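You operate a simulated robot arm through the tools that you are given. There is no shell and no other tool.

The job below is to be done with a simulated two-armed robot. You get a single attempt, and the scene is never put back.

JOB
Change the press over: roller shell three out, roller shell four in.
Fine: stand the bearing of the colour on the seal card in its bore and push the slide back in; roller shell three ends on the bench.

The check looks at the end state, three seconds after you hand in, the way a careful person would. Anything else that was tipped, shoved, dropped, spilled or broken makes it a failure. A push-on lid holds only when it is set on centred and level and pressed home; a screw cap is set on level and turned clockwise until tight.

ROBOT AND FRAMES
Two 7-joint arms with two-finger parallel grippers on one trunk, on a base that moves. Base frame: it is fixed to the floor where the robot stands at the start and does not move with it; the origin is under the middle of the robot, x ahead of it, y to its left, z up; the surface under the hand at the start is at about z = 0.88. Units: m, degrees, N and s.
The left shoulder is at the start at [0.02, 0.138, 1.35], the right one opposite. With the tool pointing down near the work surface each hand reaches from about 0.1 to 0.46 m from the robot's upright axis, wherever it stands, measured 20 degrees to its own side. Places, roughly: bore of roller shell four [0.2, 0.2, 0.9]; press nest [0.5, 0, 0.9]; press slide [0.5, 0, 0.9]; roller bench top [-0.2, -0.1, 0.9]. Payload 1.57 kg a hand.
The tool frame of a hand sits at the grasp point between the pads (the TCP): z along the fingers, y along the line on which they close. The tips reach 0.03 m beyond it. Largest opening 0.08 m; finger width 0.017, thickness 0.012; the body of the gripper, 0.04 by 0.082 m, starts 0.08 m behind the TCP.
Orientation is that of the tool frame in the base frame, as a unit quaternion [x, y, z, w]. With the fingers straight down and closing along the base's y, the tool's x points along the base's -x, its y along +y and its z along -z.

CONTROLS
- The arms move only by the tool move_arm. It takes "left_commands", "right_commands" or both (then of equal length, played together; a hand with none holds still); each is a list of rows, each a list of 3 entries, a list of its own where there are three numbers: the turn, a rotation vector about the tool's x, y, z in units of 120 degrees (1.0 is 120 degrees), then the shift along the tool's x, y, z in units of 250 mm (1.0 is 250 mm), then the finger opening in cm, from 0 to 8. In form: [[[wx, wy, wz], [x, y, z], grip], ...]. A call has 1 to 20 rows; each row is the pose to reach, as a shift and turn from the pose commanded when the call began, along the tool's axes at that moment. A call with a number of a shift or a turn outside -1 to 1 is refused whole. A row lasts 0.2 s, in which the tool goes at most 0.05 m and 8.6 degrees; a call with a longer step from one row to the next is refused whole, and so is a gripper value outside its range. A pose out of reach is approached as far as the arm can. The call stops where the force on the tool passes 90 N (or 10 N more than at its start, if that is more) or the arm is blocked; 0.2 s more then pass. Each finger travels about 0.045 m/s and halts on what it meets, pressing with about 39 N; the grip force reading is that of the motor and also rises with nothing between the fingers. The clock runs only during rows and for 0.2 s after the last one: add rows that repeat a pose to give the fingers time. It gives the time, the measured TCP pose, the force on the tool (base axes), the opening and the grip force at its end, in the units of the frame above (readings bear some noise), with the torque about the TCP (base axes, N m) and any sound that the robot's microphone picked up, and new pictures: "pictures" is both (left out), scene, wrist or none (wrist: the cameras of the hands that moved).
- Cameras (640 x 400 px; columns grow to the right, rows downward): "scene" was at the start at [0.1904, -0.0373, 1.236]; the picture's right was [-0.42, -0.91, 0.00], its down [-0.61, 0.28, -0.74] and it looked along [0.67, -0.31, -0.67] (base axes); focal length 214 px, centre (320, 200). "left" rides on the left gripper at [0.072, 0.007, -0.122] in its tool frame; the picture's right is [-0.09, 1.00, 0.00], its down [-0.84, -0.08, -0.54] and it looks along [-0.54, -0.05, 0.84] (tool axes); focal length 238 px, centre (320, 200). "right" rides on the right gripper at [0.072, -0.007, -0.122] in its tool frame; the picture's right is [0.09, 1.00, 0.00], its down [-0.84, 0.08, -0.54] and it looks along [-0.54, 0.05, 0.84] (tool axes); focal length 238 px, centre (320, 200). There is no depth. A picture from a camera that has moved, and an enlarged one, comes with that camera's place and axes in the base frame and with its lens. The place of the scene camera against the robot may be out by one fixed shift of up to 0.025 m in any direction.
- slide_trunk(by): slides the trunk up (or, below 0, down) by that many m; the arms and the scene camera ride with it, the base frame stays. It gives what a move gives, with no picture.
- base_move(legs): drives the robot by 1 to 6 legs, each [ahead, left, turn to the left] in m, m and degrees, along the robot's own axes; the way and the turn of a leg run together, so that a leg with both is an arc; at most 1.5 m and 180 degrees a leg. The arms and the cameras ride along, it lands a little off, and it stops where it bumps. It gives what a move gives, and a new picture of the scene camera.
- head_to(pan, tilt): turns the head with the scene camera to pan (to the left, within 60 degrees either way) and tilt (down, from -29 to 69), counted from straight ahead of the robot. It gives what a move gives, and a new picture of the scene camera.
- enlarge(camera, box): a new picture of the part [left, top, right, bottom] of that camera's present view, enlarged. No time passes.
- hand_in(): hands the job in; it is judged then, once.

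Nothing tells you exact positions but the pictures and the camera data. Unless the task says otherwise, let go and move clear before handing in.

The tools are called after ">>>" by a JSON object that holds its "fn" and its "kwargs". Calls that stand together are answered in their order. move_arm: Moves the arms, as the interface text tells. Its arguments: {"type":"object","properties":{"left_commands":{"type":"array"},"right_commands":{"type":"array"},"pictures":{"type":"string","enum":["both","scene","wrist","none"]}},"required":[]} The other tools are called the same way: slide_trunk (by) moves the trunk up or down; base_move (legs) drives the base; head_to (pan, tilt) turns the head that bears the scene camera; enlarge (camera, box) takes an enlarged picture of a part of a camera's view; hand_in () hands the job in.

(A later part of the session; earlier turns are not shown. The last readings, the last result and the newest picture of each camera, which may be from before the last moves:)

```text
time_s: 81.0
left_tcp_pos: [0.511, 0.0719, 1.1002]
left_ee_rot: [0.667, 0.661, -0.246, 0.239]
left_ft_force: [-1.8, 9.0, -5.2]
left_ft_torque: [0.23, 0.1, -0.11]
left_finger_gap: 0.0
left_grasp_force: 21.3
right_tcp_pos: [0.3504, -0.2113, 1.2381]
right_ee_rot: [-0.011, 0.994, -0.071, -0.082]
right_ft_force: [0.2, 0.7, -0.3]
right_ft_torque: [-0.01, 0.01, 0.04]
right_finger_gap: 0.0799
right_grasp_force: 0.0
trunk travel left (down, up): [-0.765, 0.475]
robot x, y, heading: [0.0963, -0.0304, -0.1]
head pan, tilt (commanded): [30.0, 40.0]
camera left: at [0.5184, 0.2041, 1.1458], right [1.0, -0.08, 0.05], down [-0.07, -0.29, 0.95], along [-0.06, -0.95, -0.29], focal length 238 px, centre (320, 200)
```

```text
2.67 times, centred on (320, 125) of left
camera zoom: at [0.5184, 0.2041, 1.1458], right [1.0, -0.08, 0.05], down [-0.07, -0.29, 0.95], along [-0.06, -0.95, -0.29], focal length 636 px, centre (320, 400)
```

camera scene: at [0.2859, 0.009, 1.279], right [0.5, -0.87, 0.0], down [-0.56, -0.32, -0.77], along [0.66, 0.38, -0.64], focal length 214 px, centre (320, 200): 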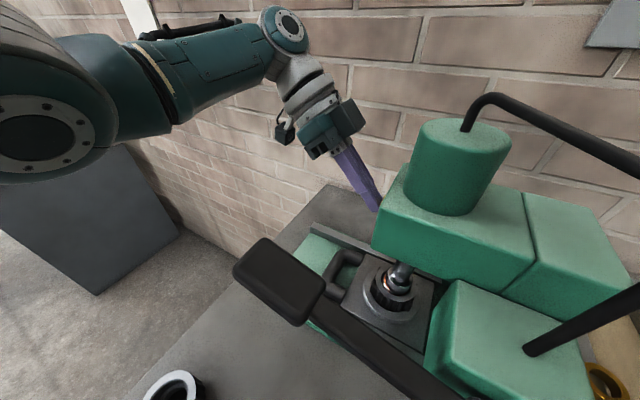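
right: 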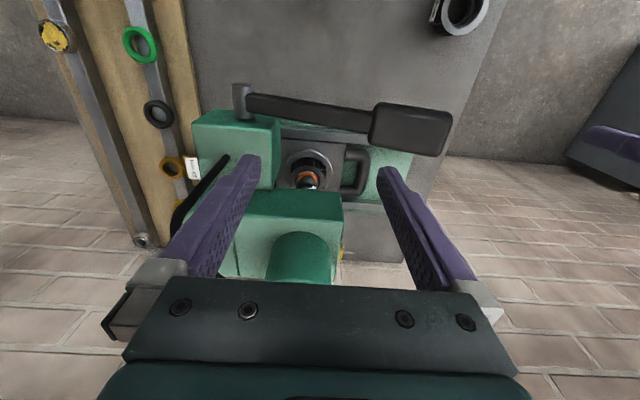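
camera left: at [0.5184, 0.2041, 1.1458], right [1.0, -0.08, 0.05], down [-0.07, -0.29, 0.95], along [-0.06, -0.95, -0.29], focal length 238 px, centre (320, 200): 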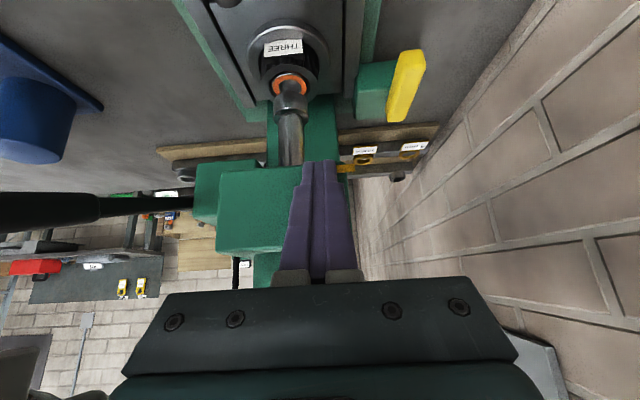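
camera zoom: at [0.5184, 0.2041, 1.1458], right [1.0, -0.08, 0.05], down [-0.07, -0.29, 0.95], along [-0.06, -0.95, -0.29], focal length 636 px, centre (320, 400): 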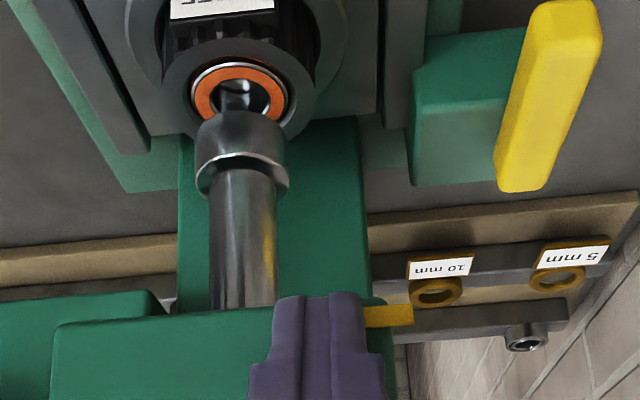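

The ram is back at its original height (collar about z≈0.976). Now I'll lower the fingers a little to see whether it stays up by itself.

>>> {"fn": "move_arm", "kwargs": {"left_commands": [[[0, 0, 0], [0.0129, 0, 0.0152], 0], [[0, 0, 0], [0.0259, 0, 0.0304], 0], [[0, 0, 0], [0.0388, 0, 0.0456], 0], [[0, 0, 0], [0.0388, 0, 0.0456], 0]], "pictures": "wrist"}}

>>> {"fn": "enlarge", "kwargs": {"camera": "left", "box": [240, 50, 400, 200]}}

```text
time_s: 82.0
left_tcp_pos: [0.5119, 0.0687, 1.0866]
left_ee_rot: [0.667, 0.66, -0.247, 0.241]
left_ft_force: [-0.2, 0.4, -0.7]
left_ft_torque: [0.0, 0.0, 0.01]
left_finger_gap: 0.0002
left_grasp_force: 21.9
right_tcp_pos: [0.3509, -0.2131, 1.2396]
right_ee_rot: [-0.01, 0.994, -0.071, -0.082]
right_ft_force: [-0.4, -0.5, 0.1]
right_ft_torque: [-0.02, -0.01, -0.03]
right_finger_gap: 0.0798
right_grasp_force: 0.0
trunk travel left (down, up): [-0.765, 0.475]
robot x, y, heading: [0.0969, -0.032, -0.1]
head pan, tilt (commanded): [30.0, 40.0]
camera left: at [0.519, 0.2021, 1.1311], right [1.0, -0.08, 0.06], down [-0.08, -0.29, 0.96], along [-0.06, -0.95, -0.29], focal length 238 px, centre (320, 200)
```

left: 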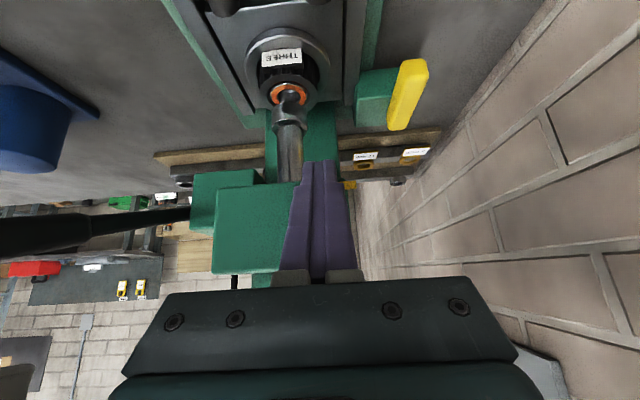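

```text
2.67 times, centred on (320, 125) of left
camera zoom: at [0.519, 0.2021, 1.1311], right [1.0, -0.08, 0.06], down [-0.08, -0.29, 0.96], along [-0.06, -0.95, -0.29], focal length 636 px, centre (320, 400)
```

zoom: 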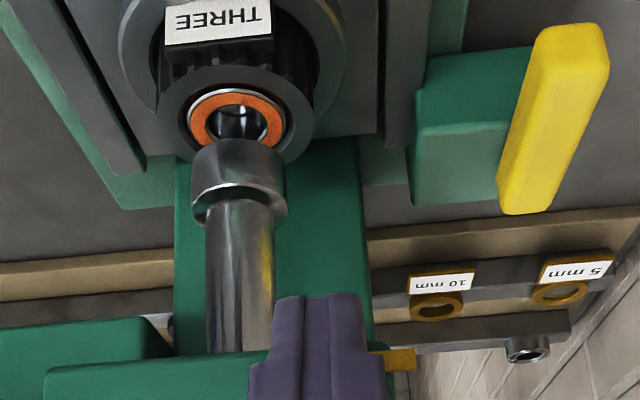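

The ram stays up on its own. I'll withdraw the left hand, bring it upright, and lower the trunk slightly so the slide handle is well within reach.

>>> {"fn": "move_arm", "kwargs": {"left_commands": [[[0, 0, 0], [0.08, 0, -0.05], 0], [[0, 0, 0], [0.18, 0, -0.14], 0], [[0, 0, 0], [0.3, 0, -0.25], 0], [[0, 0, 0], [0.42, 0, -0.34], 2], [[0, 0, 0], [0.52, 0, -0.42], 4.1], [[0, 0, 0], [0.52, 0, -0.42], 4.1]], "pictures": "none"}}

>>> {"fn": "slide_trunk", "kwargs": {"by": -0.04}}

```text
time_s: 83.5
left_tcp_pos: [0.5054, 0.2326, 1.0842]
left_ee_rot: [0.667, 0.661, -0.246, 0.24]
left_ft_force: [0.5, 0.0, 0.0]
left_ft_torque: [0.0, -0.01, 0.01]
left_finger_gap: 0.0409
left_grasp_force: 0.1
left hand out of reach, approached as far as the arm can: row 5, 6
right_tcp_pos: [0.3522, -0.2116, 1.2398]
right_ee_rot: [-0.01, 0.994, -0.071, -0.083]
right_ft_force: [-0.6, 0.5, 0.6]
right_ft_torque: [-0.01, -0.01, 0.02]
right_finger_gap: 0.08
right_grasp_force: 0.2
trunk travel left (down, up): [-0.765, 0.475]
robot x, y, heading: [0.0974, -0.0295, -0.4]
head pan, tilt (commanded): [30.0, 40.0]
```

```text
time_s: 84.3
left_tcp_pos: [0.5063, 0.2319, 1.0445]
left_ee_rot: [0.667, 0.661, -0.246, 0.241]
left_ft_force: [0.6, -0.2, -0.3]
left_ft_torque: [-0.01, 0.02, 0.01]
left_finger_gap: 0.041
left_grasp_force: 0.0
right_tcp_pos: [0.352, -0.2119, 1.2003]
right_ee_rot: [-0.01, 0.994, -0.071, -0.083]
right_ft_force: [0.6, -1.0, -0.7]
right_ft_torque: [-0.05, 0.01, 0.01]
right_finger_gap: 0.0801
right_grasp_force: 0.1
trunk travel left (down, up): [-0.725, 0.515]
robot x, y, heading: [0.1004, -0.0318, 0.1]
head pan, tilt (commanded): [30.0, 40.0]
```

>>> {"fn": "move_arm", "kwargs": {"left_commands": [[[0, 0.05, 0], [-0.01, -0.05, 0], 4.1], [[0, 0.11, 0], [-0.02, -0.1, 0], 4.1], [[0, 0.17, 0], [-0.03, -0.15, 0], 4.1], [[0, 0.23, 0], [-0.04, -0.19, 0], 4.1], [[0, 0.29, 0], [-0.05, -0.224, 0], 4.1], [[0, 0.336, 0], [-0.058, -0.224, 0], 4.1], [[0, 0.336, 0], [-0.058, -0.224, 0], 4.1]], "pictures": "none"}}

```text
time_s: 85.9
left_tcp_pos: [0.4484, 0.2223, 1.054]
left_ee_rot: [0.711, 0.703, 0.0, -0.003]
left_ft_force: [0.2, 0.7, -0.4]
left_ft_torque: [0.04, 0.01, -0.02]
left_finger_gap: 0.041
left_grasp_force: 0.1
right_tcp_pos: [0.3511, -0.2129, 1.2003]
right_ee_rot: [-0.011, 0.994, -0.071, -0.082]
right_ft_force: [0.4, 0.2, -0.6]
right_ft_torque: [0.01, 0.01, 0.0]
right_finger_gap: 0.0804
right_grasp_force: 0.0
trunk travel left (down, up): [-0.725, 0.515]
robot x, y, heading: [0.0979, -0.0325, 0.1]
head pan, tilt (commanded): [30.0, 40.0]
```

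>>> {"fn": "move_arm", "kwargs": {"left_commands": [[[0, 0, -0.07], [-0.04, 0.01, -0.01], 4.1], [[0, 0, -0.14], [-0.09, 0.02, -0.02], 4.1], [[0, 0, -0.21], [-0.14, 0.03, -0.024], 4.1], [[0, 0, -0.28], [-0.19, 0.04, -0.024], 4.1], [[0, 0, -0.35], [-0.24, 0.05, -0.024], 4.1], [[0, 0, -0.42], [-0.28, 0.06, -0.024], 4.1], [[0, 0, -0.49], [-0.32, 0.07, -0.024], 4.1], [[0, 0, -0.56], [-0.36, 0.072, -0.024], 4.1], [[0, 0, -0.63], [-0.4, 0.072, -0.024], 4.1], [[0, 0, -0.7], [-0.44, 0.072, -0.024], 4.1], [[0, 0, -0.7555], [-0.468, 0.072, -0.024], 4.1], [[0, 0, -0.7555], [-0.468, 0.072, -0.024], 4.1]], "pictures": "wrist"}}

>>> {"fn": "enlarge", "kwargs": {"camera": "left", "box": [160, 50, 480, 250]}}

```text
time_s: 88.5
left_tcp_pos: [0.4659, 0.1058, 1.0592]
left_ee_rot: [-0.002, 1.0, 0.001, -0.002]
left_ft_force: [0.1, -0.7, 0.0]
left_ft_torque: [0.0, 0.01, 0.02]
left_finger_gap: 0.0409
left_grasp_force: 0.0
right_tcp_pos: [0.352, -0.2128, 1.2]
right_ee_rot: [-0.01, 0.994, -0.071, -0.082]
right_ft_force: [0.3, 0.4, -0.6]
right_ft_torque: [0.0, 0.02, 0.02]
right_finger_gap: 0.0799
right_grasp_force: 0.1
trunk travel left (down, up): [-0.725, 0.515]
robot x, y, heading: [0.0973, -0.0312, -0.3]
head pan, tilt (commanded): [30.0, 40.0]
camera left: at [0.3944, 0.1113, 1.1807], right [0.09, 1.0, 0.0], down [0.84, -0.07, 0.54], along [0.54, -0.05, -0.84], focal length 238 px, centre (320, 200)
```

left: 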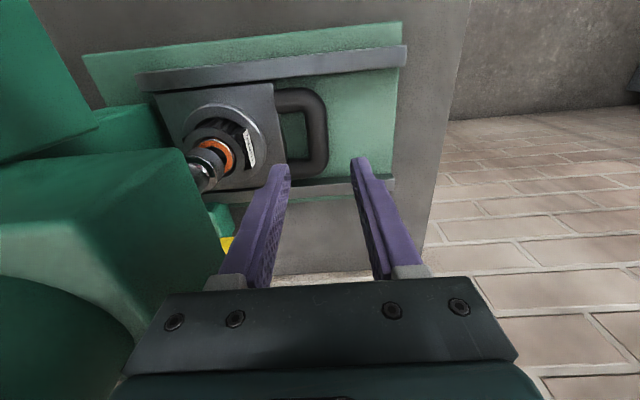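

```text
2.00 times, centred on (320, 150) of left
camera zoom: at [0.3944, 0.1113, 1.1807], right [0.09, 1.0, 0.0], down [0.84, -0.07, 0.54], along [0.54, -0.05, -0.84], focal length 477 px, centre (320, 300)
```

zoom: 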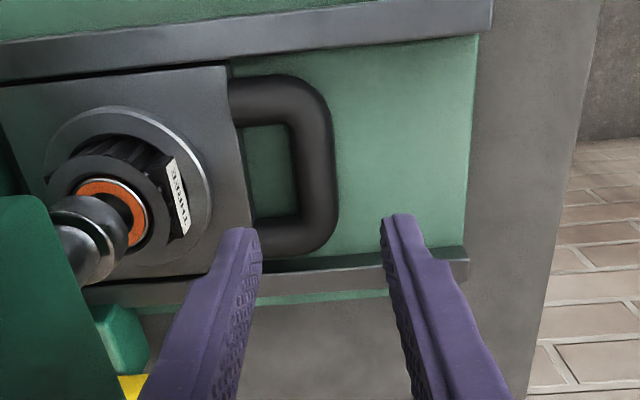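

The handle bar measures [0.478, 0.100, 0.907]. I'll descend onto it now and grip.

>>> {"fn": "move_arm", "kwargs": {"left_commands": [[[0, 0, 0], [-0.016, -0.025, 0.1], 4.1], [[0, 0, 0], [-0.016, -0.025, 0.26], 4.1], [[0, 0, 0], [-0.016, -0.025, 0.42], 4.1], [[0, 0, 0], [-0.016, -0.025, 0.535], 4.1], [[0, 0, 0], [-0.016, -0.025, 0.535], 4.1]], "pictures": "wrist"}}

>>> {"fn": "enlarge", "kwargs": {"camera": "left", "box": [160, 70, 480, 270]}}

```text
time_s: 89.7
left_tcp_pos: [0.4682, 0.099, 0.9268]
left_ee_rot: [-0.001, 1.0, 0.0, -0.002]
left_ft_force: [0.0, -0.1, 0.1]
left_ft_torque: [-0.01, -0.03, 0.04]
left_finger_gap: 0.0411
left_grasp_force: 0.1
right_tcp_pos: [0.3518, -0.2109, 1.1998]
right_ee_rot: [-0.01, 0.994, -0.072, -0.082]
right_ft_force: [-0.6, 0.5, 0.2]
right_ft_torque: [0.03, 0.01, -0.03]
right_finger_gap: 0.0799
right_grasp_force: 0.1
trunk travel left (down, up): [-0.725, 0.515]
robot x, y, heading: [0.1, -0.03, -0.2]
head pan, tilt (commanded): [30.0, 40.0]
camera left: at [0.3962, 0.1048, 1.048], right [0.09, 1.0, 0.0], down [0.84, -0.08, 0.54], along [0.54, -0.05, -0.84], focal length 238 px, centre (320, 200)
```

left: 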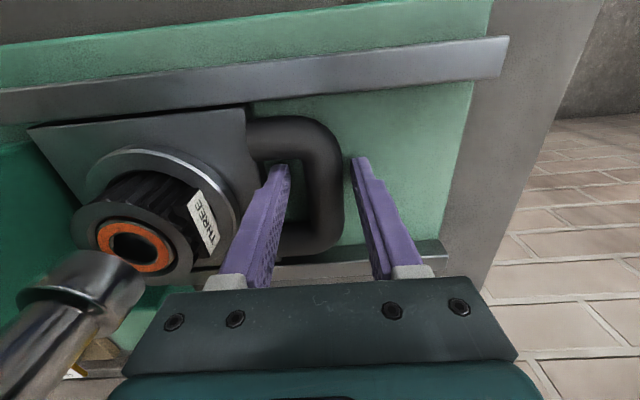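

```text
2.00 times, centred on (320, 170) of left
camera zoom: at [0.3962, 0.1048, 1.048], right [0.09, 1.0, 0.0], down [0.84, -0.08, 0.54], along [0.54, -0.05, -0.84], focal length 477 px, centre (320, 260)
```

zoom: 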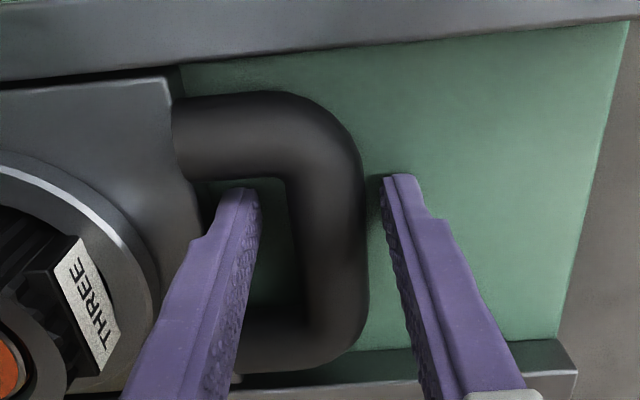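

Fingers straddle the bar. I'll close and begin pulling toward +y gently.

>>> {"fn": "move_arm", "kwargs": {"left_commands": [[[0, 0, 0], [0, 0, 0], 2.0], [[0, 0, 0], [0, 0, 0], 1.5], [[0, 0, 0], [0, 0, 0], 1.5], [[0, 0, 0], [0, 0.03, 0], 1.5], [[0, 0, 0], [0, 0.07, 0], 1.5], [[0, 0, 0], [0, 0.11, 0], 1.5], [[0, 0, 0], [0, 0.15, 0], 1.5], [[0, 0, 0], [0, 0.15, 0], 1.5]], "pictures": "both"}}

```text
time_s: 91.5
left_tcp_pos: [0.4678, 0.1345, 0.9259]
left_ee_rot: [0.001, 1.0, -0.001, -0.002]
left_ft_force: [-16.0, -5.9, 31.6]
left_ft_torque: [0.04, 0.56, -0.06]
left_finger_gap: 0.0245
left_grasp_force: 36.3
right_tcp_pos: [0.3504, -0.2122, 1.2]
right_ee_rot: [-0.01, 0.994, -0.071, -0.082]
right_ft_force: [0.9, 1.3, -0.3]
right_ft_torque: [-0.01, 0.0, -0.01]
right_finger_gap: 0.0801
right_grasp_force: 0.1
trunk travel left (down, up): [-0.725, 0.515]
robot x, y, heading: [0.1006, -0.033, 0.1]
head pan, tilt (commanded): [30.0, 40.0]
camera scene: at [0.2852, 0.009, 1.2391], right [0.5, -0.87, 0.0], down [-0.56, -0.32, -0.77], along [0.66, 0.38, -0.64], focal length 214 px, centre (320, 200)
camera left: at [0.397, 0.142, 1.0474], right [0.09, 1.0, 0.0], down [0.84, -0.08, 0.54], along [0.53, -0.05, -0.84], focal length 238 px, centre (320, 200)
```

scene: 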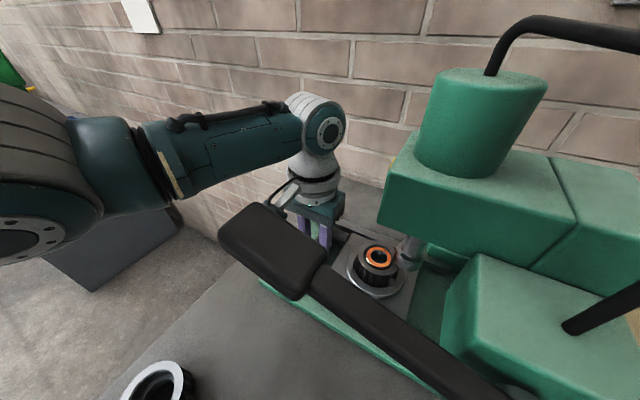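
left: 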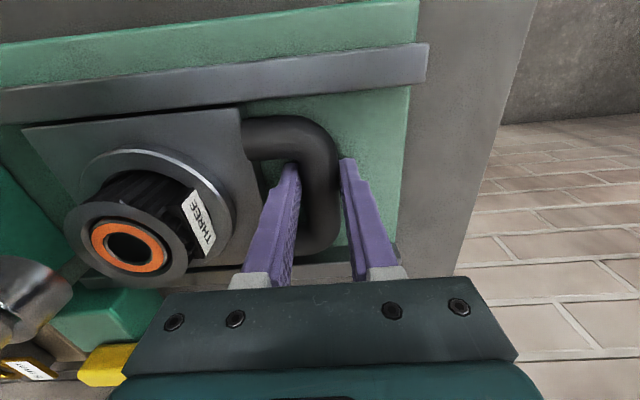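

The slide comes out smoothly. I'll continue pulling about 7.5 cm more.

>>> {"fn": "move_arm", "kwargs": {"left_commands": [[[0, 0, 0], [0, 0.05, 0], 1.5], [[0, 0, 0], [0, 0.1, 0], 1.5], [[0, 0, 0], [0, 0.15, 0], 1.5], [[0, 0, 0], [0, 0.2, 0], 1.5], [[0, 0, 0], [0, 0.25, 0], 1.5], [[0, 0, 0], [0, 0.3, 0], 1.5], [[0, 0, 0], [0, 0.3, 0], 1.5]], "pictures": "both"}}

```text
time_s: 92.2
left_tcp_pos: [0.4674, 0.137, 0.9274]
left_ee_rot: [0.008, 0.999, -0.031, -0.003]
left_ft_force: [-8.1, -20.5, 11.3]
left_ft_torque: [-0.43, 0.69, 0.84]
left_finger_gap: 0.0249
left_grasp_force: 36.3
right_tcp_pos: [0.3506, -0.2155, 1.199]
right_ee_rot: [-0.01, 0.994, -0.073, -0.083]
right_ft_force: [0.6, 0.9, 0.2]
right_ft_torque: [-0.02, -0.01, -0.02]
right_finger_gap: 0.08
right_grasp_force: 0.1
trunk travel left (down, up): [-0.725, 0.515]
robot x, y, heading: [0.0975, -0.0326, -0.3]
head pan, tilt (commanded): [30.0, 40.0]
stopped in row 3 (left hand): the force on the tool passed its limit at 93 N (the readings are from after the stop); the commanded pose is now the measured one
camera scene: at [0.2851, 0.005, 1.2378], right [0.5, -0.87, 0.0], down [-0.56, -0.32, -0.76], along [0.66, 0.38, -0.64], focal length 214 px, centre (320, 200)
camera left: at [0.3972, 0.153, 1.048], right [0.11, 0.99, -0.06], down [0.84, -0.06, 0.54], along [0.53, -0.11, -0.84], focal length 238 px, centre (320, 200)
```

scene: 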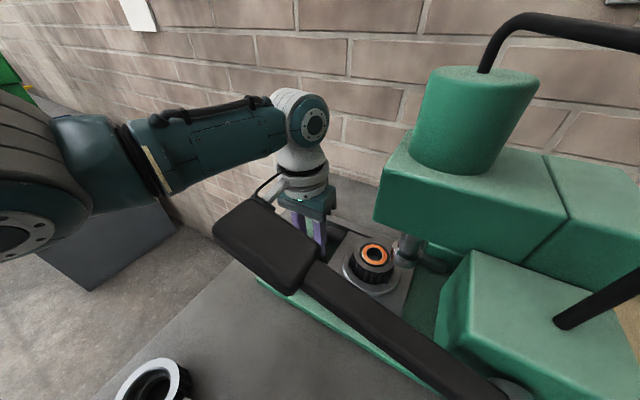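
left: 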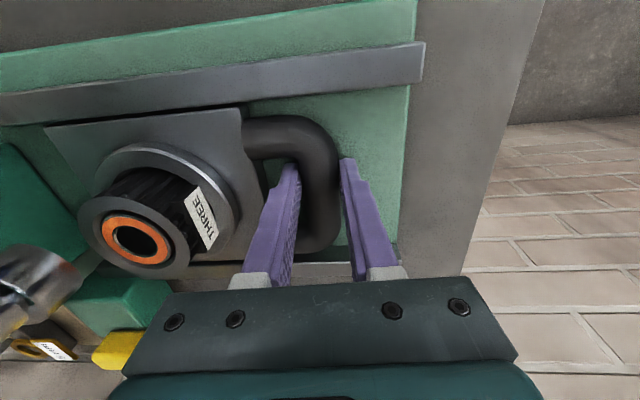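

The pull stopped at 93 N after about 38 mm of travel. I'll look closely for what holds the slide before doing anything more.

>>> {"fn": "enlarge", "kwargs": {"camera": "scene", "box": [240, 160, 460, 310]}}

>>> {"fn": "enlarge", "kwargs": {"camera": "left", "box": [0, 60, 360, 300]}}

>>> {"fn": "head_to", "kwargs": {"pan": 15, "tilt": 45}}

>>> {"fn": "enlarge", "kwargs": {"camera": "scene", "box": [200, 150, 440, 310]}}

```text
2.67 times, centred on (350, 235) of scene
camera zoom: at [0.2851, 0.005, 1.2378], right [0.5, -0.87, 0.0], down [-0.56, -0.32, -0.76], along [0.66, 0.38, -0.64], focal length 572 px, centre (240, 107)
```

zoom: 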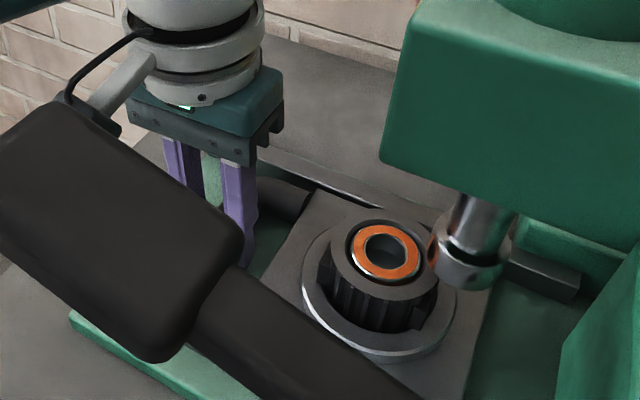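

```text
1.67 times, centred on (180, 180) of left
camera zoom: at [0.3972, 0.153, 1.048], right [0.11, 0.99, -0.06], down [0.84, -0.06, 0.54], along [0.53, -0.11, -0.84], focal length 397 px, centre (553, 233)
```

zoom: 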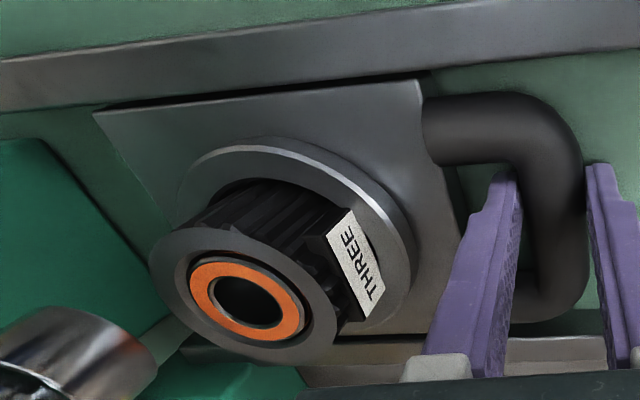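

```text
time_s: 93.0
left_tcp_pos: [0.4698, 0.1423, 0.9264]
left_ee_rot: [0.007, 1.0, -0.029, -0.003]
left_ft_force: [-6.7, -19.2, 4.3]
left_ft_torque: [-0.44, -0.24, 0.13]
left_finger_gap: 0.0245
left_grasp_force: 36.1
right_tcp_pos: [0.3504, -0.2162, 1.1998]
right_ee_rot: [-0.01, 0.994, -0.074, -0.082]
right_ft_force: [-0.2, 0.9, -0.6]
right_ft_torque: [-0.01, -0.04, 0.01]
right_finger_gap: 0.08
right_grasp_force: 0.0
trunk travel left (down, up): [-0.725, 0.515]
robot x, y, heading: [0.099, -0.0335, -0.1]
head pan, tilt (commanded): [15.0, 45.0]
camera scene: at [0.2901, -0.0162, 1.2315], right [0.26, -0.97, 0.0], down [-0.68, -0.18, -0.71], along [0.68, 0.18, -0.71], focal length 214 px, centre (320, 200)
```

scene: 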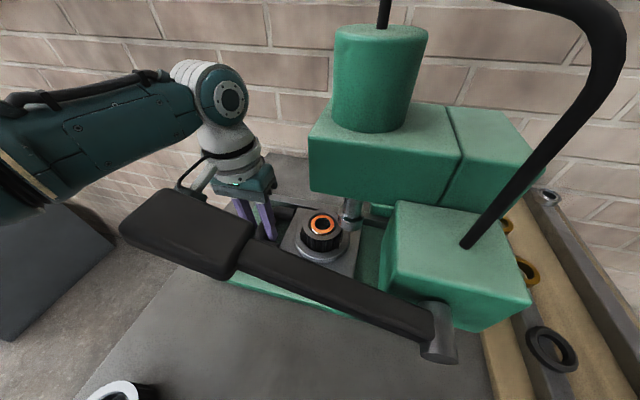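

```text
2.50 times, centred on (320, 230) of scene
camera zoom: at [0.2901, -0.0162, 1.2315], right [0.26, -0.97, 0.0], down [-0.68, -0.18, -0.71], along [0.68, 0.18, -0.71], focal length 536 px, centre (320, 125)
```

zoom: 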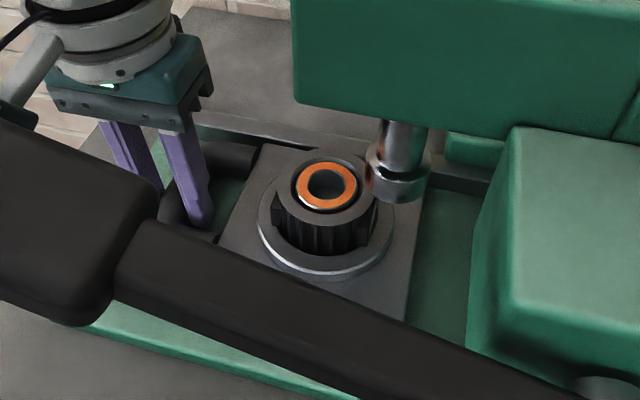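

The slide is still creeping out, so it is not at a hard stop; it resists fast pulling. I'll pull again more slowly.

>>> {"fn": "move_arm", "kwargs": {"left_commands": [[[0, 0, 0], [0, 0.01, 0], 1.5], [[0, 0, 0], [0, 0.025, 0], 1.5], [[0, 0, 0], [0, 0.04, 0], 1.5], [[0, 0, 0], [0, 0.055, 0], 1.5], [[0, 0, 0], [0, 0.07, 0], 1.5], [[0, 0, 0], [0, 0.07, 0], 1.5]], "pictures": "both"}}

```text
time_s: 94.4
left_tcp_pos: [0.4691, 0.1643, 0.9278]
left_ee_rot: [0.006, 1.0, -0.023, -0.003]
left_ft_force: [-5.4, -3.3, 0.3]
left_ft_torque: [-0.15, 0.14, 0.43]
left_finger_gap: 0.0247
left_grasp_force: 36.2
right_tcp_pos: [0.3499, -0.2128, 1.1996]
right_ee_rot: [-0.01, 0.994, -0.072, -0.083]
right_ft_force: [0.1, -0.1, -0.2]
right_ft_torque: [-0.01, 0.0, -0.03]
right_finger_gap: 0.0802
right_grasp_force: 0.1
trunk travel left (down, up): [-0.725, 0.515]
robot x, y, heading: [0.0961, -0.0285, -0.2]
head pan, tilt (commanded): [15.0, 45.0]
camera scene: at [0.2899, -0.014, 1.2316], right [0.26, -0.97, 0.0], down [-0.68, -0.18, -0.71], along [0.68, 0.18, -0.71], focal length 214 px, centre (320, 200)
camera left: at [0.3972, 0.1771, 1.0483], right [0.1, 0.99, -0.05], down [0.84, -0.06, 0.54], along [0.53, -0.1, -0.84], focal length 238 px, centre (320, 200)
```

scene: 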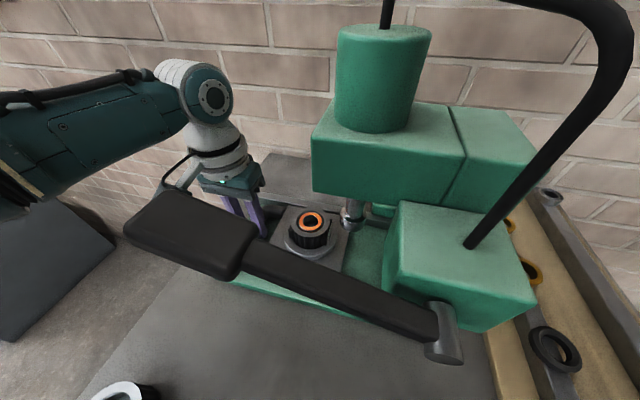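
left: 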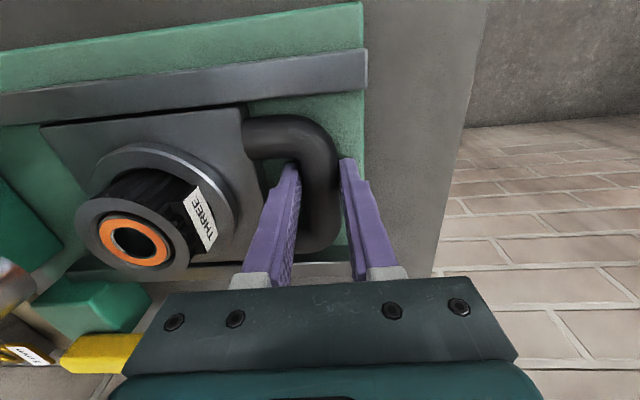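

Pulling slowly works. I'll continue about 4.3 cm more.

>>> {"fn": "move_arm", "kwargs": {"left_commands": [[[0, 0, 0], [0, 0.012, 0], 1.5], [[0, 0, 0], [0, 0.027, 0], 1.5], [[0, 0, 0], [0, 0.042, 0], 1.5], [[0, 0, 0], [0, 0.057, 0], 1.5], [[0, 0, 0], [0, 0.072, 0], 1.5], [[0, 0, 0], [0, 0.087, 0], 1.5], [[0, 0, 0], [0, 0.102, 0], 1.5], [[0, 0, 0], [0, 0.117, 0], 1.5], [[0, 0, 0], [0, 0.132, 0], 1.5], [[0, 0, 0], [0, 0.147, 0], 1.5], [[0, 0, 0], [0, 0.16, 0], 1.5], [[0, 0, 0], [0, 0.17, 0], 1.5], [[0, 0, 0], [0, 0.17, 0], 1.5]], "pictures": "both"}}

```text
time_s: 97.2
left_tcp_pos: [0.4694, 0.2087, 0.9255]
left_ee_rot: [0.006, 1.0, -0.023, -0.002]
left_ft_force: [-9.1, -3.6, 21.0]
left_ft_torque: [-0.06, 0.41, 0.3]
left_finger_gap: 0.0246
left_grasp_force: 36.4
right_tcp_pos: [0.3511, -0.2133, 1.1995]
right_ee_rot: [-0.01, 0.994, -0.07, -0.083]
right_ft_force: [-0.3, 0.4, -0.7]
right_ft_torque: [-0.03, 0.01, 0.0]
right_finger_gap: 0.0797
right_grasp_force: 0.1
trunk travel left (down, up): [-0.725, 0.515]
robot x, y, heading: [0.0984, -0.0319, -0.1]
head pan, tilt (commanded): [15.0, 45.0]
camera scene: at [0.2904, -0.0133, 1.2317], right [0.26, -0.97, 0.0], down [-0.68, -0.18, -0.71], along [0.68, 0.18, -0.71], focal length 214 px, centre (320, 200)
camera left: at [0.3981, 0.2204, 1.0463], right [0.1, 0.99, -0.05], down [0.84, -0.06, 0.54], along [0.54, -0.1, -0.84], focal length 238 px, centre (320, 200)
```

scene: 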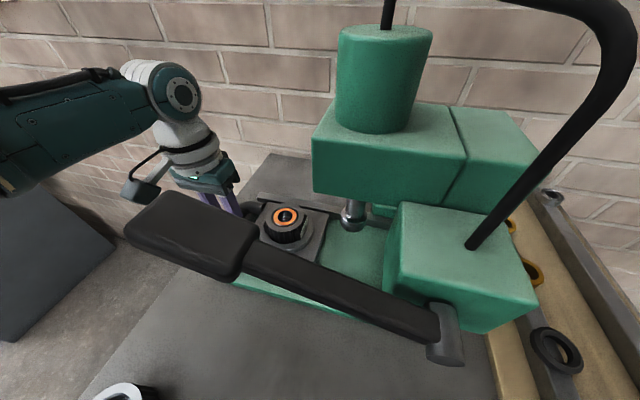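
left: 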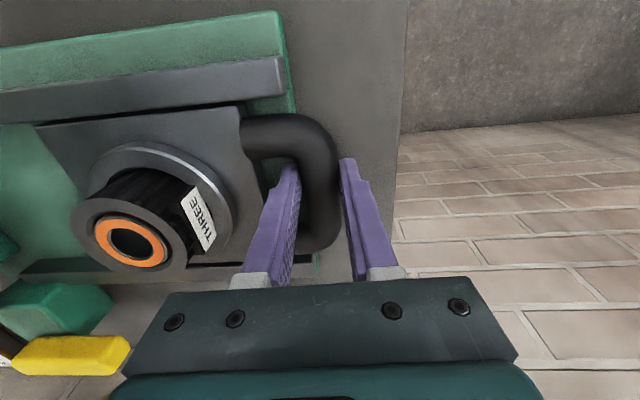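

The slide is out by about 11 cm, so shell three is clear of the press head. I'll release the handle and rise straight up.

>>> {"fn": "move_arm", "kwargs": {"left_commands": [[[0, 0, 0], [0, 0, 0], 4.1], [[0, 0, 0], [0, 0, 0], 4.1], [[0, 0, 0], [0, 0, -0.08], 4.1], [[0, 0, 0], [0, 0, -0.2], 4.1], [[0, 0, 0], [0, 0, -0.36], 4.1], [[0, 0, 0], [0, 0, -0.5], 4.1], [[0, 0, 0], [0, 0, -0.5], 4.1]], "pictures": "both"}}

>>> {"fn": "enlarge", "kwargs": {"camera": "left", "box": [60, 40, 340, 215]}}

```text
time_s: 98.8
left_tcp_pos: [0.4711, 0.2121, 1.0505]
left_ee_rot: [0.006, 1.0, -0.023, -0.002]
left_ft_force: [0.0, 0.5, -0.4]
left_ft_torque: [-0.02, 0.01, 0.03]
left_finger_gap: 0.0409
left_grasp_force: 0.1
right_tcp_pos: [0.352, -0.2129, 1.2002]
right_ee_rot: [-0.009, 0.994, -0.072, -0.083]
right_ft_force: [-1.0, 0.0, 0.0]
right_ft_torque: [-0.01, 0.02, 0.01]
right_finger_gap: 0.0799
right_grasp_force: 0.2
trunk travel left (down, up): [-0.725, 0.515]
robot x, y, heading: [0.0966, -0.0371, -0.2]
head pan, tilt (commanded): [15.0, 45.0]
camera scene: at [0.2907, -0.0136, 1.2318], right [0.26, -0.97, 0.0], down [-0.68, -0.18, -0.71], along [0.68, 0.18, -0.71], focal length 214 px, centre (320, 200)
camera left: at [0.3986, 0.226, 1.1713], right [0.1, 0.99, -0.05], down [0.84, -0.06, 0.54], along [0.54, -0.1, -0.84], focal length 238 px, centre (320, 200)
```

scene: 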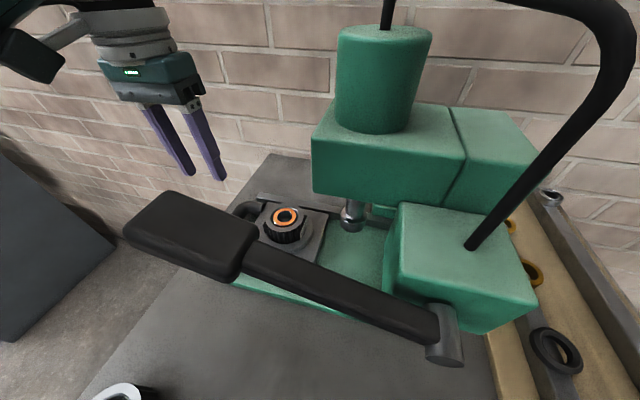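
left: 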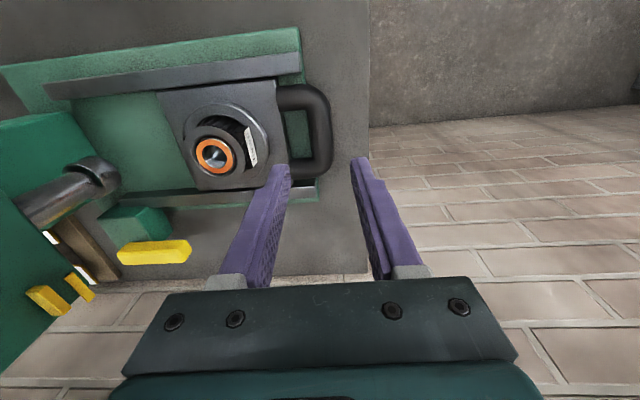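

```text
2.29 times, centred on (200, 128) of left
camera zoom: at [0.3986, 0.226, 1.1713], right [0.1, 0.99, -0.05], down [0.84, -0.06, 0.54], along [0.54, -0.1, -0.84], focal length 545 px, centre (594, 366)
```

zoom: 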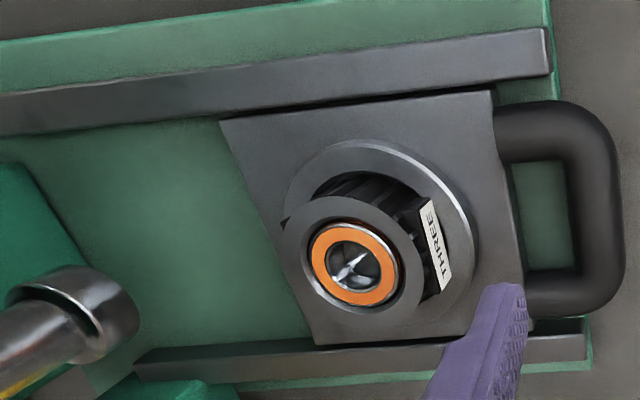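

Shell three's centre is near [0.476, 0.104]. I'll rotate the left tool 90° so the fingers close along x (label is on the +y side) and move over it with open fingers.

>>> {"fn": "move_arm", "kwargs": {"left_commands": [[[-0.0017, 0.0014, 0.0676], [0, -0.02, -0.03], 5], [[-0.0034, 0.0029, 0.1353], [0, -0.05, -0.04], 6], [[-0.0051, 0.0043, 0.2029], [-0.005, -0.09, -0.04], 7], [[-0.0068, 0.0057, 0.2706], [-0.01, -0.13, -0.04], 8], [[-0.0085, 0.0072, 0.3382], [-0.015, -0.18, -0.04], 8], [[-0.0102, 0.0086, 0.4059], [-0.02, -0.23, -0.04], 8], [[-0.0119, 0.01, 0.4735], [-0.025, -0.28, -0.03], 8], [[-0.0136, 0.0115, 0.5412], [-0.025, -0.33, -0.03], 8], [[-0.0153, 0.0129, 0.6088], [-0.025, -0.37, -0.02], 8], [[-0.017, 0.0143, 0.6765], [-0.025, -0.41, -0.02], 8], [[-0.0187, 0.0158, 0.7441], [-0.025, -0.4355, -0.02], 8], [[-0.0187, 0.0158, 0.7441], [-0.025, -0.4355, -0.02], 8]], "pictures": "both"}}

>>> {"fn": "enlarge", "kwargs": {"camera": "left", "box": [200, 50, 440, 200]}}

```text
time_s: 101.4
left_tcp_pos: [0.4751, 0.1038, 1.0612]
left_ee_rot: [0.708, 0.706, 0.0, 0.0]
left_ft_force: [0.9, -0.5, 0.2]
left_ft_torque: [0.02, -0.02, 0.03]
left_finger_gap: 0.0803
left_grasp_force: 0.0
right_tcp_pos: [0.3515, -0.2119, 1.2003]
right_ee_rot: [-0.009, 0.994, -0.071, -0.082]
right_ft_force: [-0.5, 0.0, -0.8]
right_ft_torque: [0.02, 0.0, -0.02]
right_finger_gap: 0.0798
right_grasp_force: 0.0
trunk travel left (down, up): [-0.725, 0.515]
robot x, y, heading: [0.0994, -0.0323, -0.1]
head pan, tilt (commanded): [15.0, 45.0]
camera scene: at [0.2906, -0.0136, 1.2318], right [0.26, -0.97, 0.0], down [-0.68, -0.18, -0.71], along [0.68, 0.18, -0.71], focal length 214 px, centre (320, 200)
camera left: at [0.4823, 0.1756, 1.1809], right [1.0, -0.09, 0.0], down [-0.08, -0.84, 0.54], along [-0.05, -0.54, -0.84], focal length 238 px, centre (320, 200)
```

scene: 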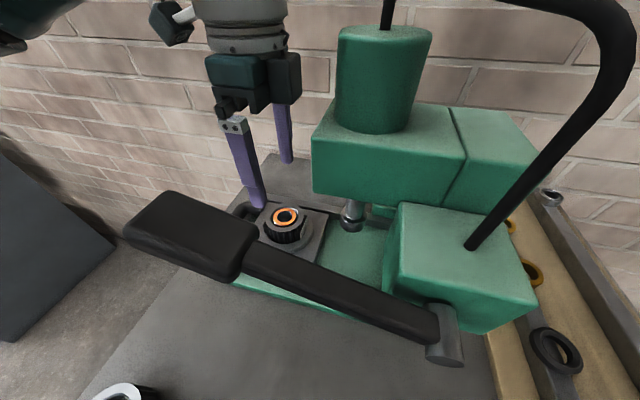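
left: 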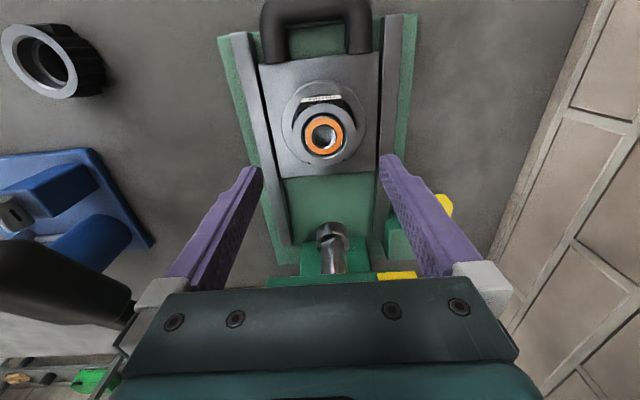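

```text
2.67 times, centred on (320, 125) of left
camera zoom: at [0.4823, 0.1756, 1.1809], right [1.0, -0.09, 0.0], down [-0.08, -0.84, 0.54], along [-0.05, -0.54, -0.84], focal length 636 px, centre (320, 400)
```

zoom: 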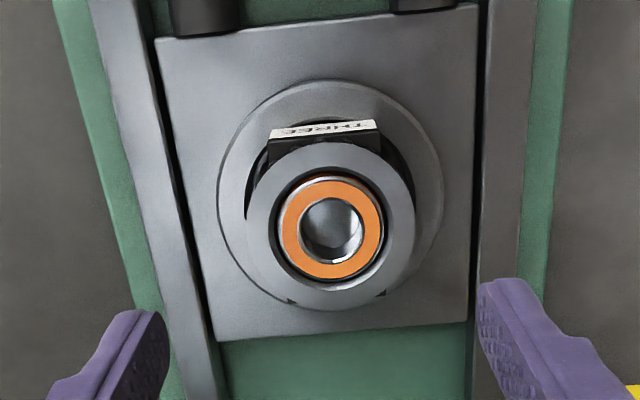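

Shell three centre measures [0.479, 0.104], rim about 60 mm across, top at z≈0.955. I'll descend and grip it along x.

>>> {"fn": "move_arm", "kwargs": {"left_commands": [[[0, 0, 0], [0, 0.016, 0.1], 8], [[0, 0, 0], [0, 0.016, 0.22], 8], [[0, 0, 0], [0, 0.016, 0.33], 8], [[0, 0, 0], [0, 0.016, 0.404], 8], [[0, 0, 0], [0, 0.016, 0.404], 8]], "pictures": "both"}}

>>> {"fn": "enlarge", "kwargs": {"camera": "left", "box": [200, 50, 440, 250]}}

```text
time_s: 102.6
left_tcp_pos: [0.4805, 0.1039, 0.9581]
left_ee_rot: [0.707, 0.707, 0.0, 0.0]
left_ft_force: [1.0, -0.4, 0.2]
left_ft_torque: [0.0, 0.0, -0.05]
left_finger_gap: 0.0801
left_grasp_force: 0.1
right_tcp_pos: [0.3516, -0.2144, 1.1992]
right_ee_rot: [-0.009, 0.994, -0.072, -0.082]
right_ft_force: [0.1, -0.2, -0.5]
right_ft_torque: [0.03, 0.04, -0.01]
right_finger_gap: 0.0801
right_grasp_force: 0.0
trunk travel left (down, up): [-0.725, 0.515]
robot x, y, heading: [0.0954, -0.0317, -0.2]
head pan, tilt (commanded): [15.0, 45.0]
camera scene: at [0.2906, -0.0136, 1.2318], right [0.26, -0.97, 0.0], down [-0.68, -0.18, -0.71], along [0.68, 0.18, -0.71], focal length 214 px, centre (320, 200)
camera left: at [0.4861, 0.1758, 1.0795], right [1.0, -0.09, 0.0], down [-0.08, -0.84, 0.54], along [-0.05, -0.54, -0.84], focal length 238 px, centre (320, 200)
```

scene: 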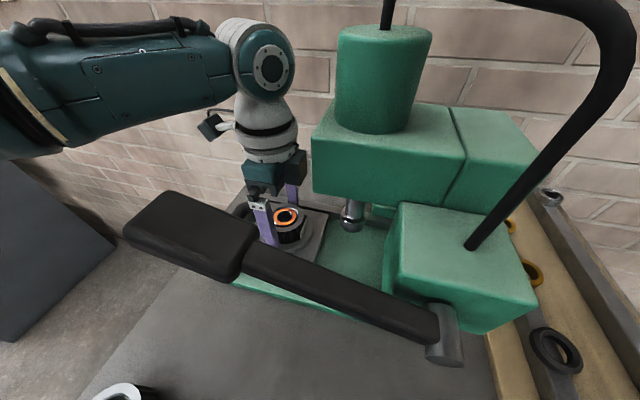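
left: 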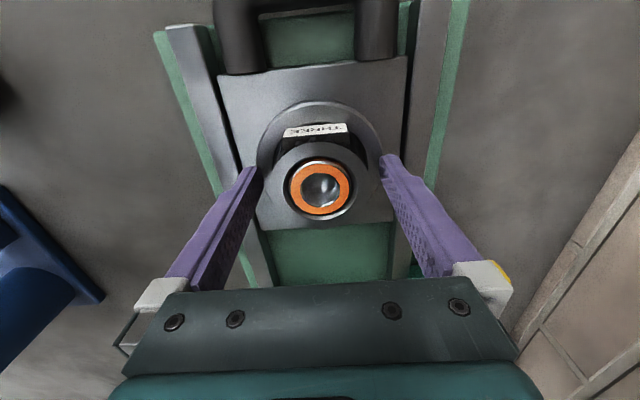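

```text
2.00 times, centred on (320, 150) of left
camera zoom: at [0.4861, 0.1758, 1.0795], right [1.0, -0.09, 0.0], down [-0.08, -0.84, 0.54], along [-0.05, -0.54, -0.84], focal length 477 px, centre (320, 300)
```

zoom: 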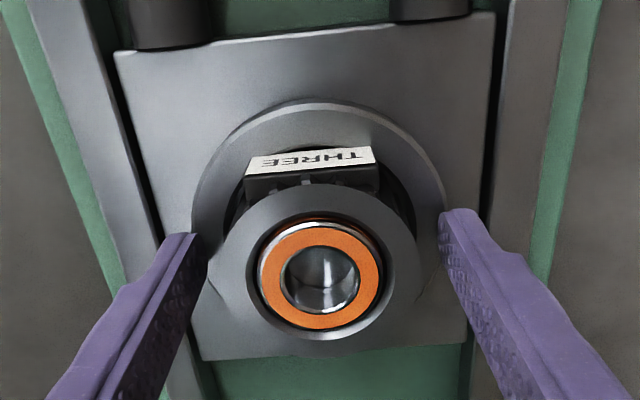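

Fingers straddle the shell. I'll shift 3 mm in y and close.

>>> {"fn": "move_arm", "kwargs": {"left_commands": [[[0, 0, 0], [0.012, 0, 0], 8], [[0, 0, 0], [0.012, 0, 0], 6.5], [[0, 0, 0], [0.012, 0, 0], 5.0], [[0, 0, 0], [0.012, 0, 0], 5.0], [[0, 0, 0], [0.012, 0, 0], 5.0]], "pictures": "wrist"}}

>>> {"fn": "enlarge", "kwargs": {"camera": "left", "box": [200, 50, 440, 250]}}

```text
time_s: 103.8
left_tcp_pos: [0.4802, 0.1083, 0.9589]
left_ee_rot: [0.707, 0.707, 0.0, -0.001]
left_ft_force: [-1.2, -0.1, -0.3]
left_ft_torque: [-0.03, -0.04, -0.01]
left_finger_gap: 0.0616
left_grasp_force: 38.6
right_tcp_pos: [0.351, -0.2132, 1.1992]
right_ee_rot: [-0.01, 0.994, -0.071, -0.082]
right_ft_force: [-1.1, 0.4, 0.4]
right_ft_torque: [0.0, 0.02, -0.02]
right_finger_gap: 0.0799
right_grasp_force: 0.0
trunk travel left (down, up): [-0.725, 0.515]
robot x, y, heading: [0.0995, -0.0366, -0.3]
head pan, tilt (commanded): [15.0, 45.0]
camera left: at [0.486, 0.179, 1.0801], right [1.0, -0.09, 0.0], down [-0.08, -0.84, 0.54], along [-0.05, -0.54, -0.84], focal length 238 px, centre (320, 200)
```

left: 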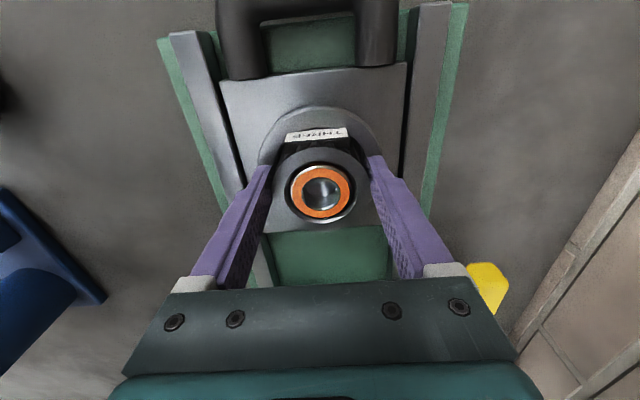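

```text
2.00 times, centred on (320, 150) of left
camera zoom: at [0.486, 0.179, 1.0801], right [1.0, -0.09, 0.0], down [-0.08, -0.84, 0.54], along [-0.05, -0.54, -0.84], focal length 477 px, centre (320, 300)
```

zoom: 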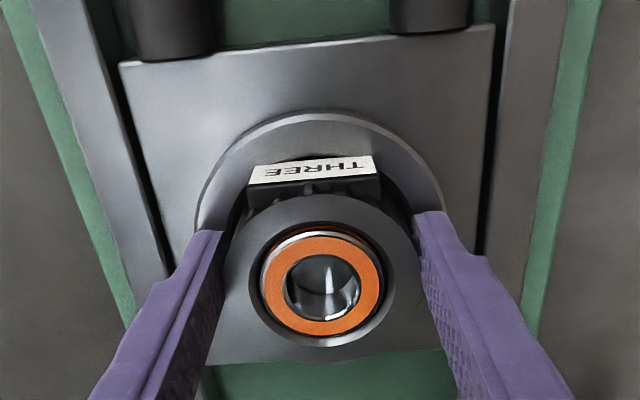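

Gripped at 61.6 mm. I'll lift it straight up out of the nest.

>>> {"fn": "move_arm", "kwargs": {"left_commands": [[[0, 0, 0], [0, 0, -0.03], 5.0], [[0, 0, 0], [0, 0, -0.08], 5.0], [[0, 0, 0], [0, 0, -0.16], 5.0], [[0, 0, 0], [0, 0, -0.26], 5.0], [[0, 0, 0], [0, 0, -0.36], 5.0], [[0, 0, 0], [0, 0, -0.4], 5.0], [[0, 0, 0], [0, 0, -0.4], 5.0]], "pictures": "both"}}

>>> {"fn": "enlarge", "kwargs": {"camera": "left", "box": [200, 20, 440, 250]}}

>>> {"fn": "enlarge", "kwargs": {"camera": "scene", "box": [200, 130, 400, 290]}}

```text
time_s: 105.4
left_tcp_pos: [0.4789, 0.1068, 1.0597]
left_ee_rot: [0.707, 0.707, 0.0, -0.001]
left_ft_force: [0.0, -0.5, -6.6]
left_ft_torque: [0.01, -0.01, -0.02]
left_finger_gap: 0.0615
left_grasp_force: 39.0
right_tcp_pos: [0.3517, -0.2138, 1.2003]
right_ee_rot: [-0.009, 0.994, -0.072, -0.082]
right_ft_force: [-0.2, 0.0, 0.3]
right_ft_torque: [0.03, 0.01, 0.01]
right_finger_gap: 0.0799
right_grasp_force: 0.0
trunk travel left (down, up): [-0.725, 0.515]
robot x, y, heading: [0.0986, -0.0339, -0.1]
head pan, tilt (commanded): [15.0, 45.0]
camera scene: at [0.2903, -0.0137, 1.2317], right [0.26, -0.97, 0.0], down [-0.68, -0.18, -0.71], along [0.68, 0.18, -0.71], focal length 214 px, centre (320, 200)
camera left: at [0.485, 0.1788, 1.1799], right [1.0, -0.09, 0.0], down [-0.08, -0.84, 0.54], along [-0.05, -0.54, -0.84], focal length 238 px, centre (320, 200)
```

scene: 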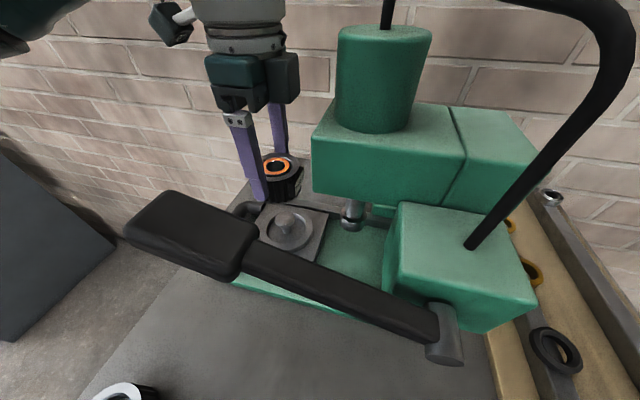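
left: 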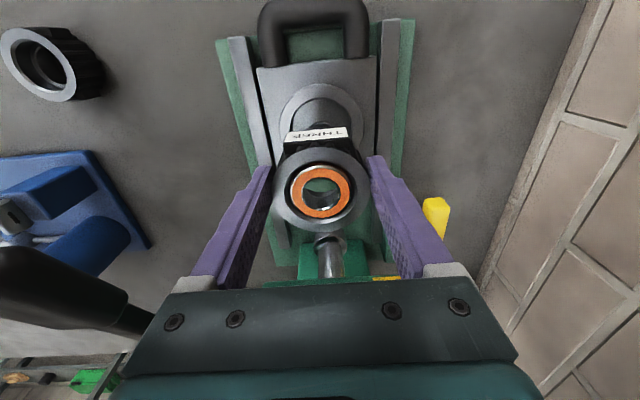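

```text
1.74 times, centred on (320, 135) of left
camera zoom: at [0.485, 0.1788, 1.1799], right [1.0, -0.09, 0.0], down [-0.08, -0.84, 0.54], along [-0.05, -0.54, -0.84], focal length 414 px, centre (320, 313)
```

zoom: 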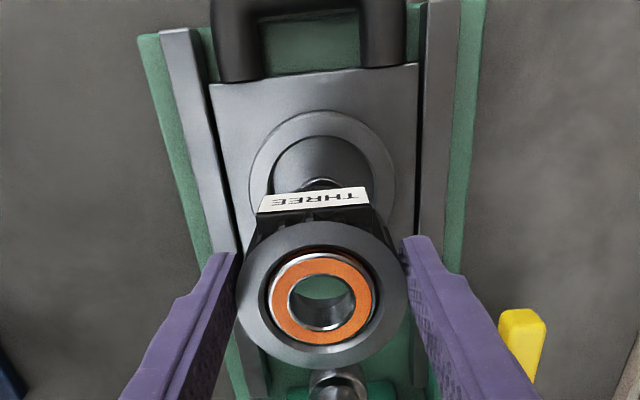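

```text
2.50 times, centred on (300, 210) of scene
camera zoom: at [0.2903, -0.0137, 1.2317], right [0.26, -0.97, 0.0], down [-0.68, -0.18, -0.71], along [0.68, 0.18, -0.71], focal length 536 px, centre (370, 175)
```

zoom: 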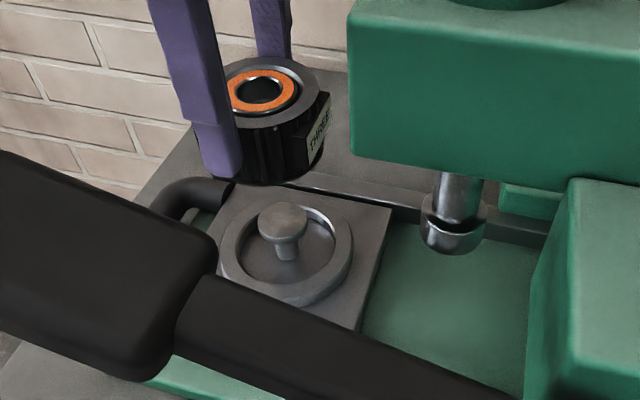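

Shell three is free; the nest has a ring recess with a centre post. I'll carry shell three out to +y and then to a free spot on the bench near [0.34, 0.21].

>>> {"fn": "move_arm", "kwargs": {"left_commands": [[[0, 0, 0], [0.1, 0, 0], 5.0], [[0, 0, 0], [0.22, 0, 0], 5.0], [[0, 0, 0], [0.33, 0, 0], 5.0], [[0, 0, 0], [0.4, -0.06, 0], 5.0], [[0, 0, 0], [0.412, -0.17, 0], 5.0], [[0, 0, 0], [0.412, -0.3, 0], 5.0], [[0, 0, 0], [0.412, -0.43, 0], 5.0], [[0, 0, 0], [0.412, -0.53, 0], 5.0], [[0, 0, 0], [0.412, -0.556, 0], 5.0], [[0, 0, 0], [0.412, -0.556, 0], 5.0]], "pictures": "both"}}

```text
time_s: 107.6
left_tcp_pos: [0.3419, 0.2096, 1.0591]
left_ee_rot: [0.706, 0.708, 0.0, 0.0]
left_ft_force: [0.5, 0.7, -5.8]
left_ft_torque: [0.02, 0.01, 0.04]
left_finger_gap: 0.0613
left_grasp_force: 39.6
right_tcp_pos: [0.3508, -0.2127, 1.1988]
right_ee_rot: [-0.01, 0.994, -0.072, -0.083]
right_ft_force: [0.2, -0.6, -0.2]
right_ft_torque: [0.02, 0.0, -0.03]
right_finger_gap: 0.0798
right_grasp_force: 0.1
trunk travel left (down, up): [-0.725, 0.515]
robot x, y, heading: [0.0981, -0.0345, -0.3]
head pan, tilt (commanded): [15.0, 45.0]
camera scene: at [0.2904, -0.0138, 1.2317], right [0.26, -0.97, 0.0], down [-0.68, -0.18, -0.71], along [0.68, 0.18, -0.71], focal length 214 px, centre (320, 200)
camera left: at [0.3479, 0.2814, 1.1804], right [1.0, -0.09, 0.0], down [-0.08, -0.84, 0.54], along [-0.05, -0.54, -0.84], focal length 238 px, centre (320, 200)
```

scene: 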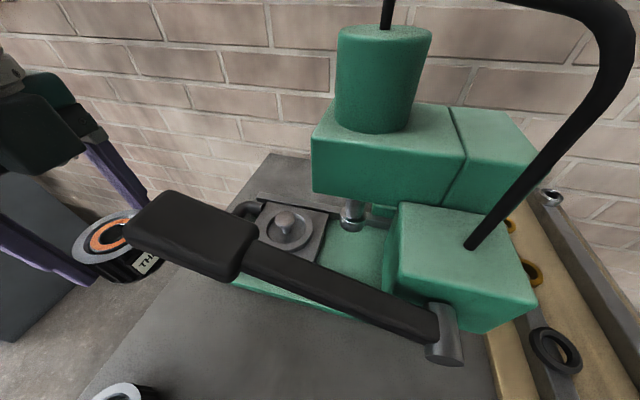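
left: 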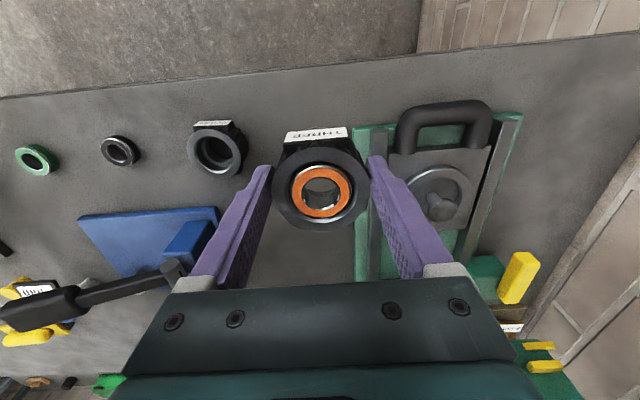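

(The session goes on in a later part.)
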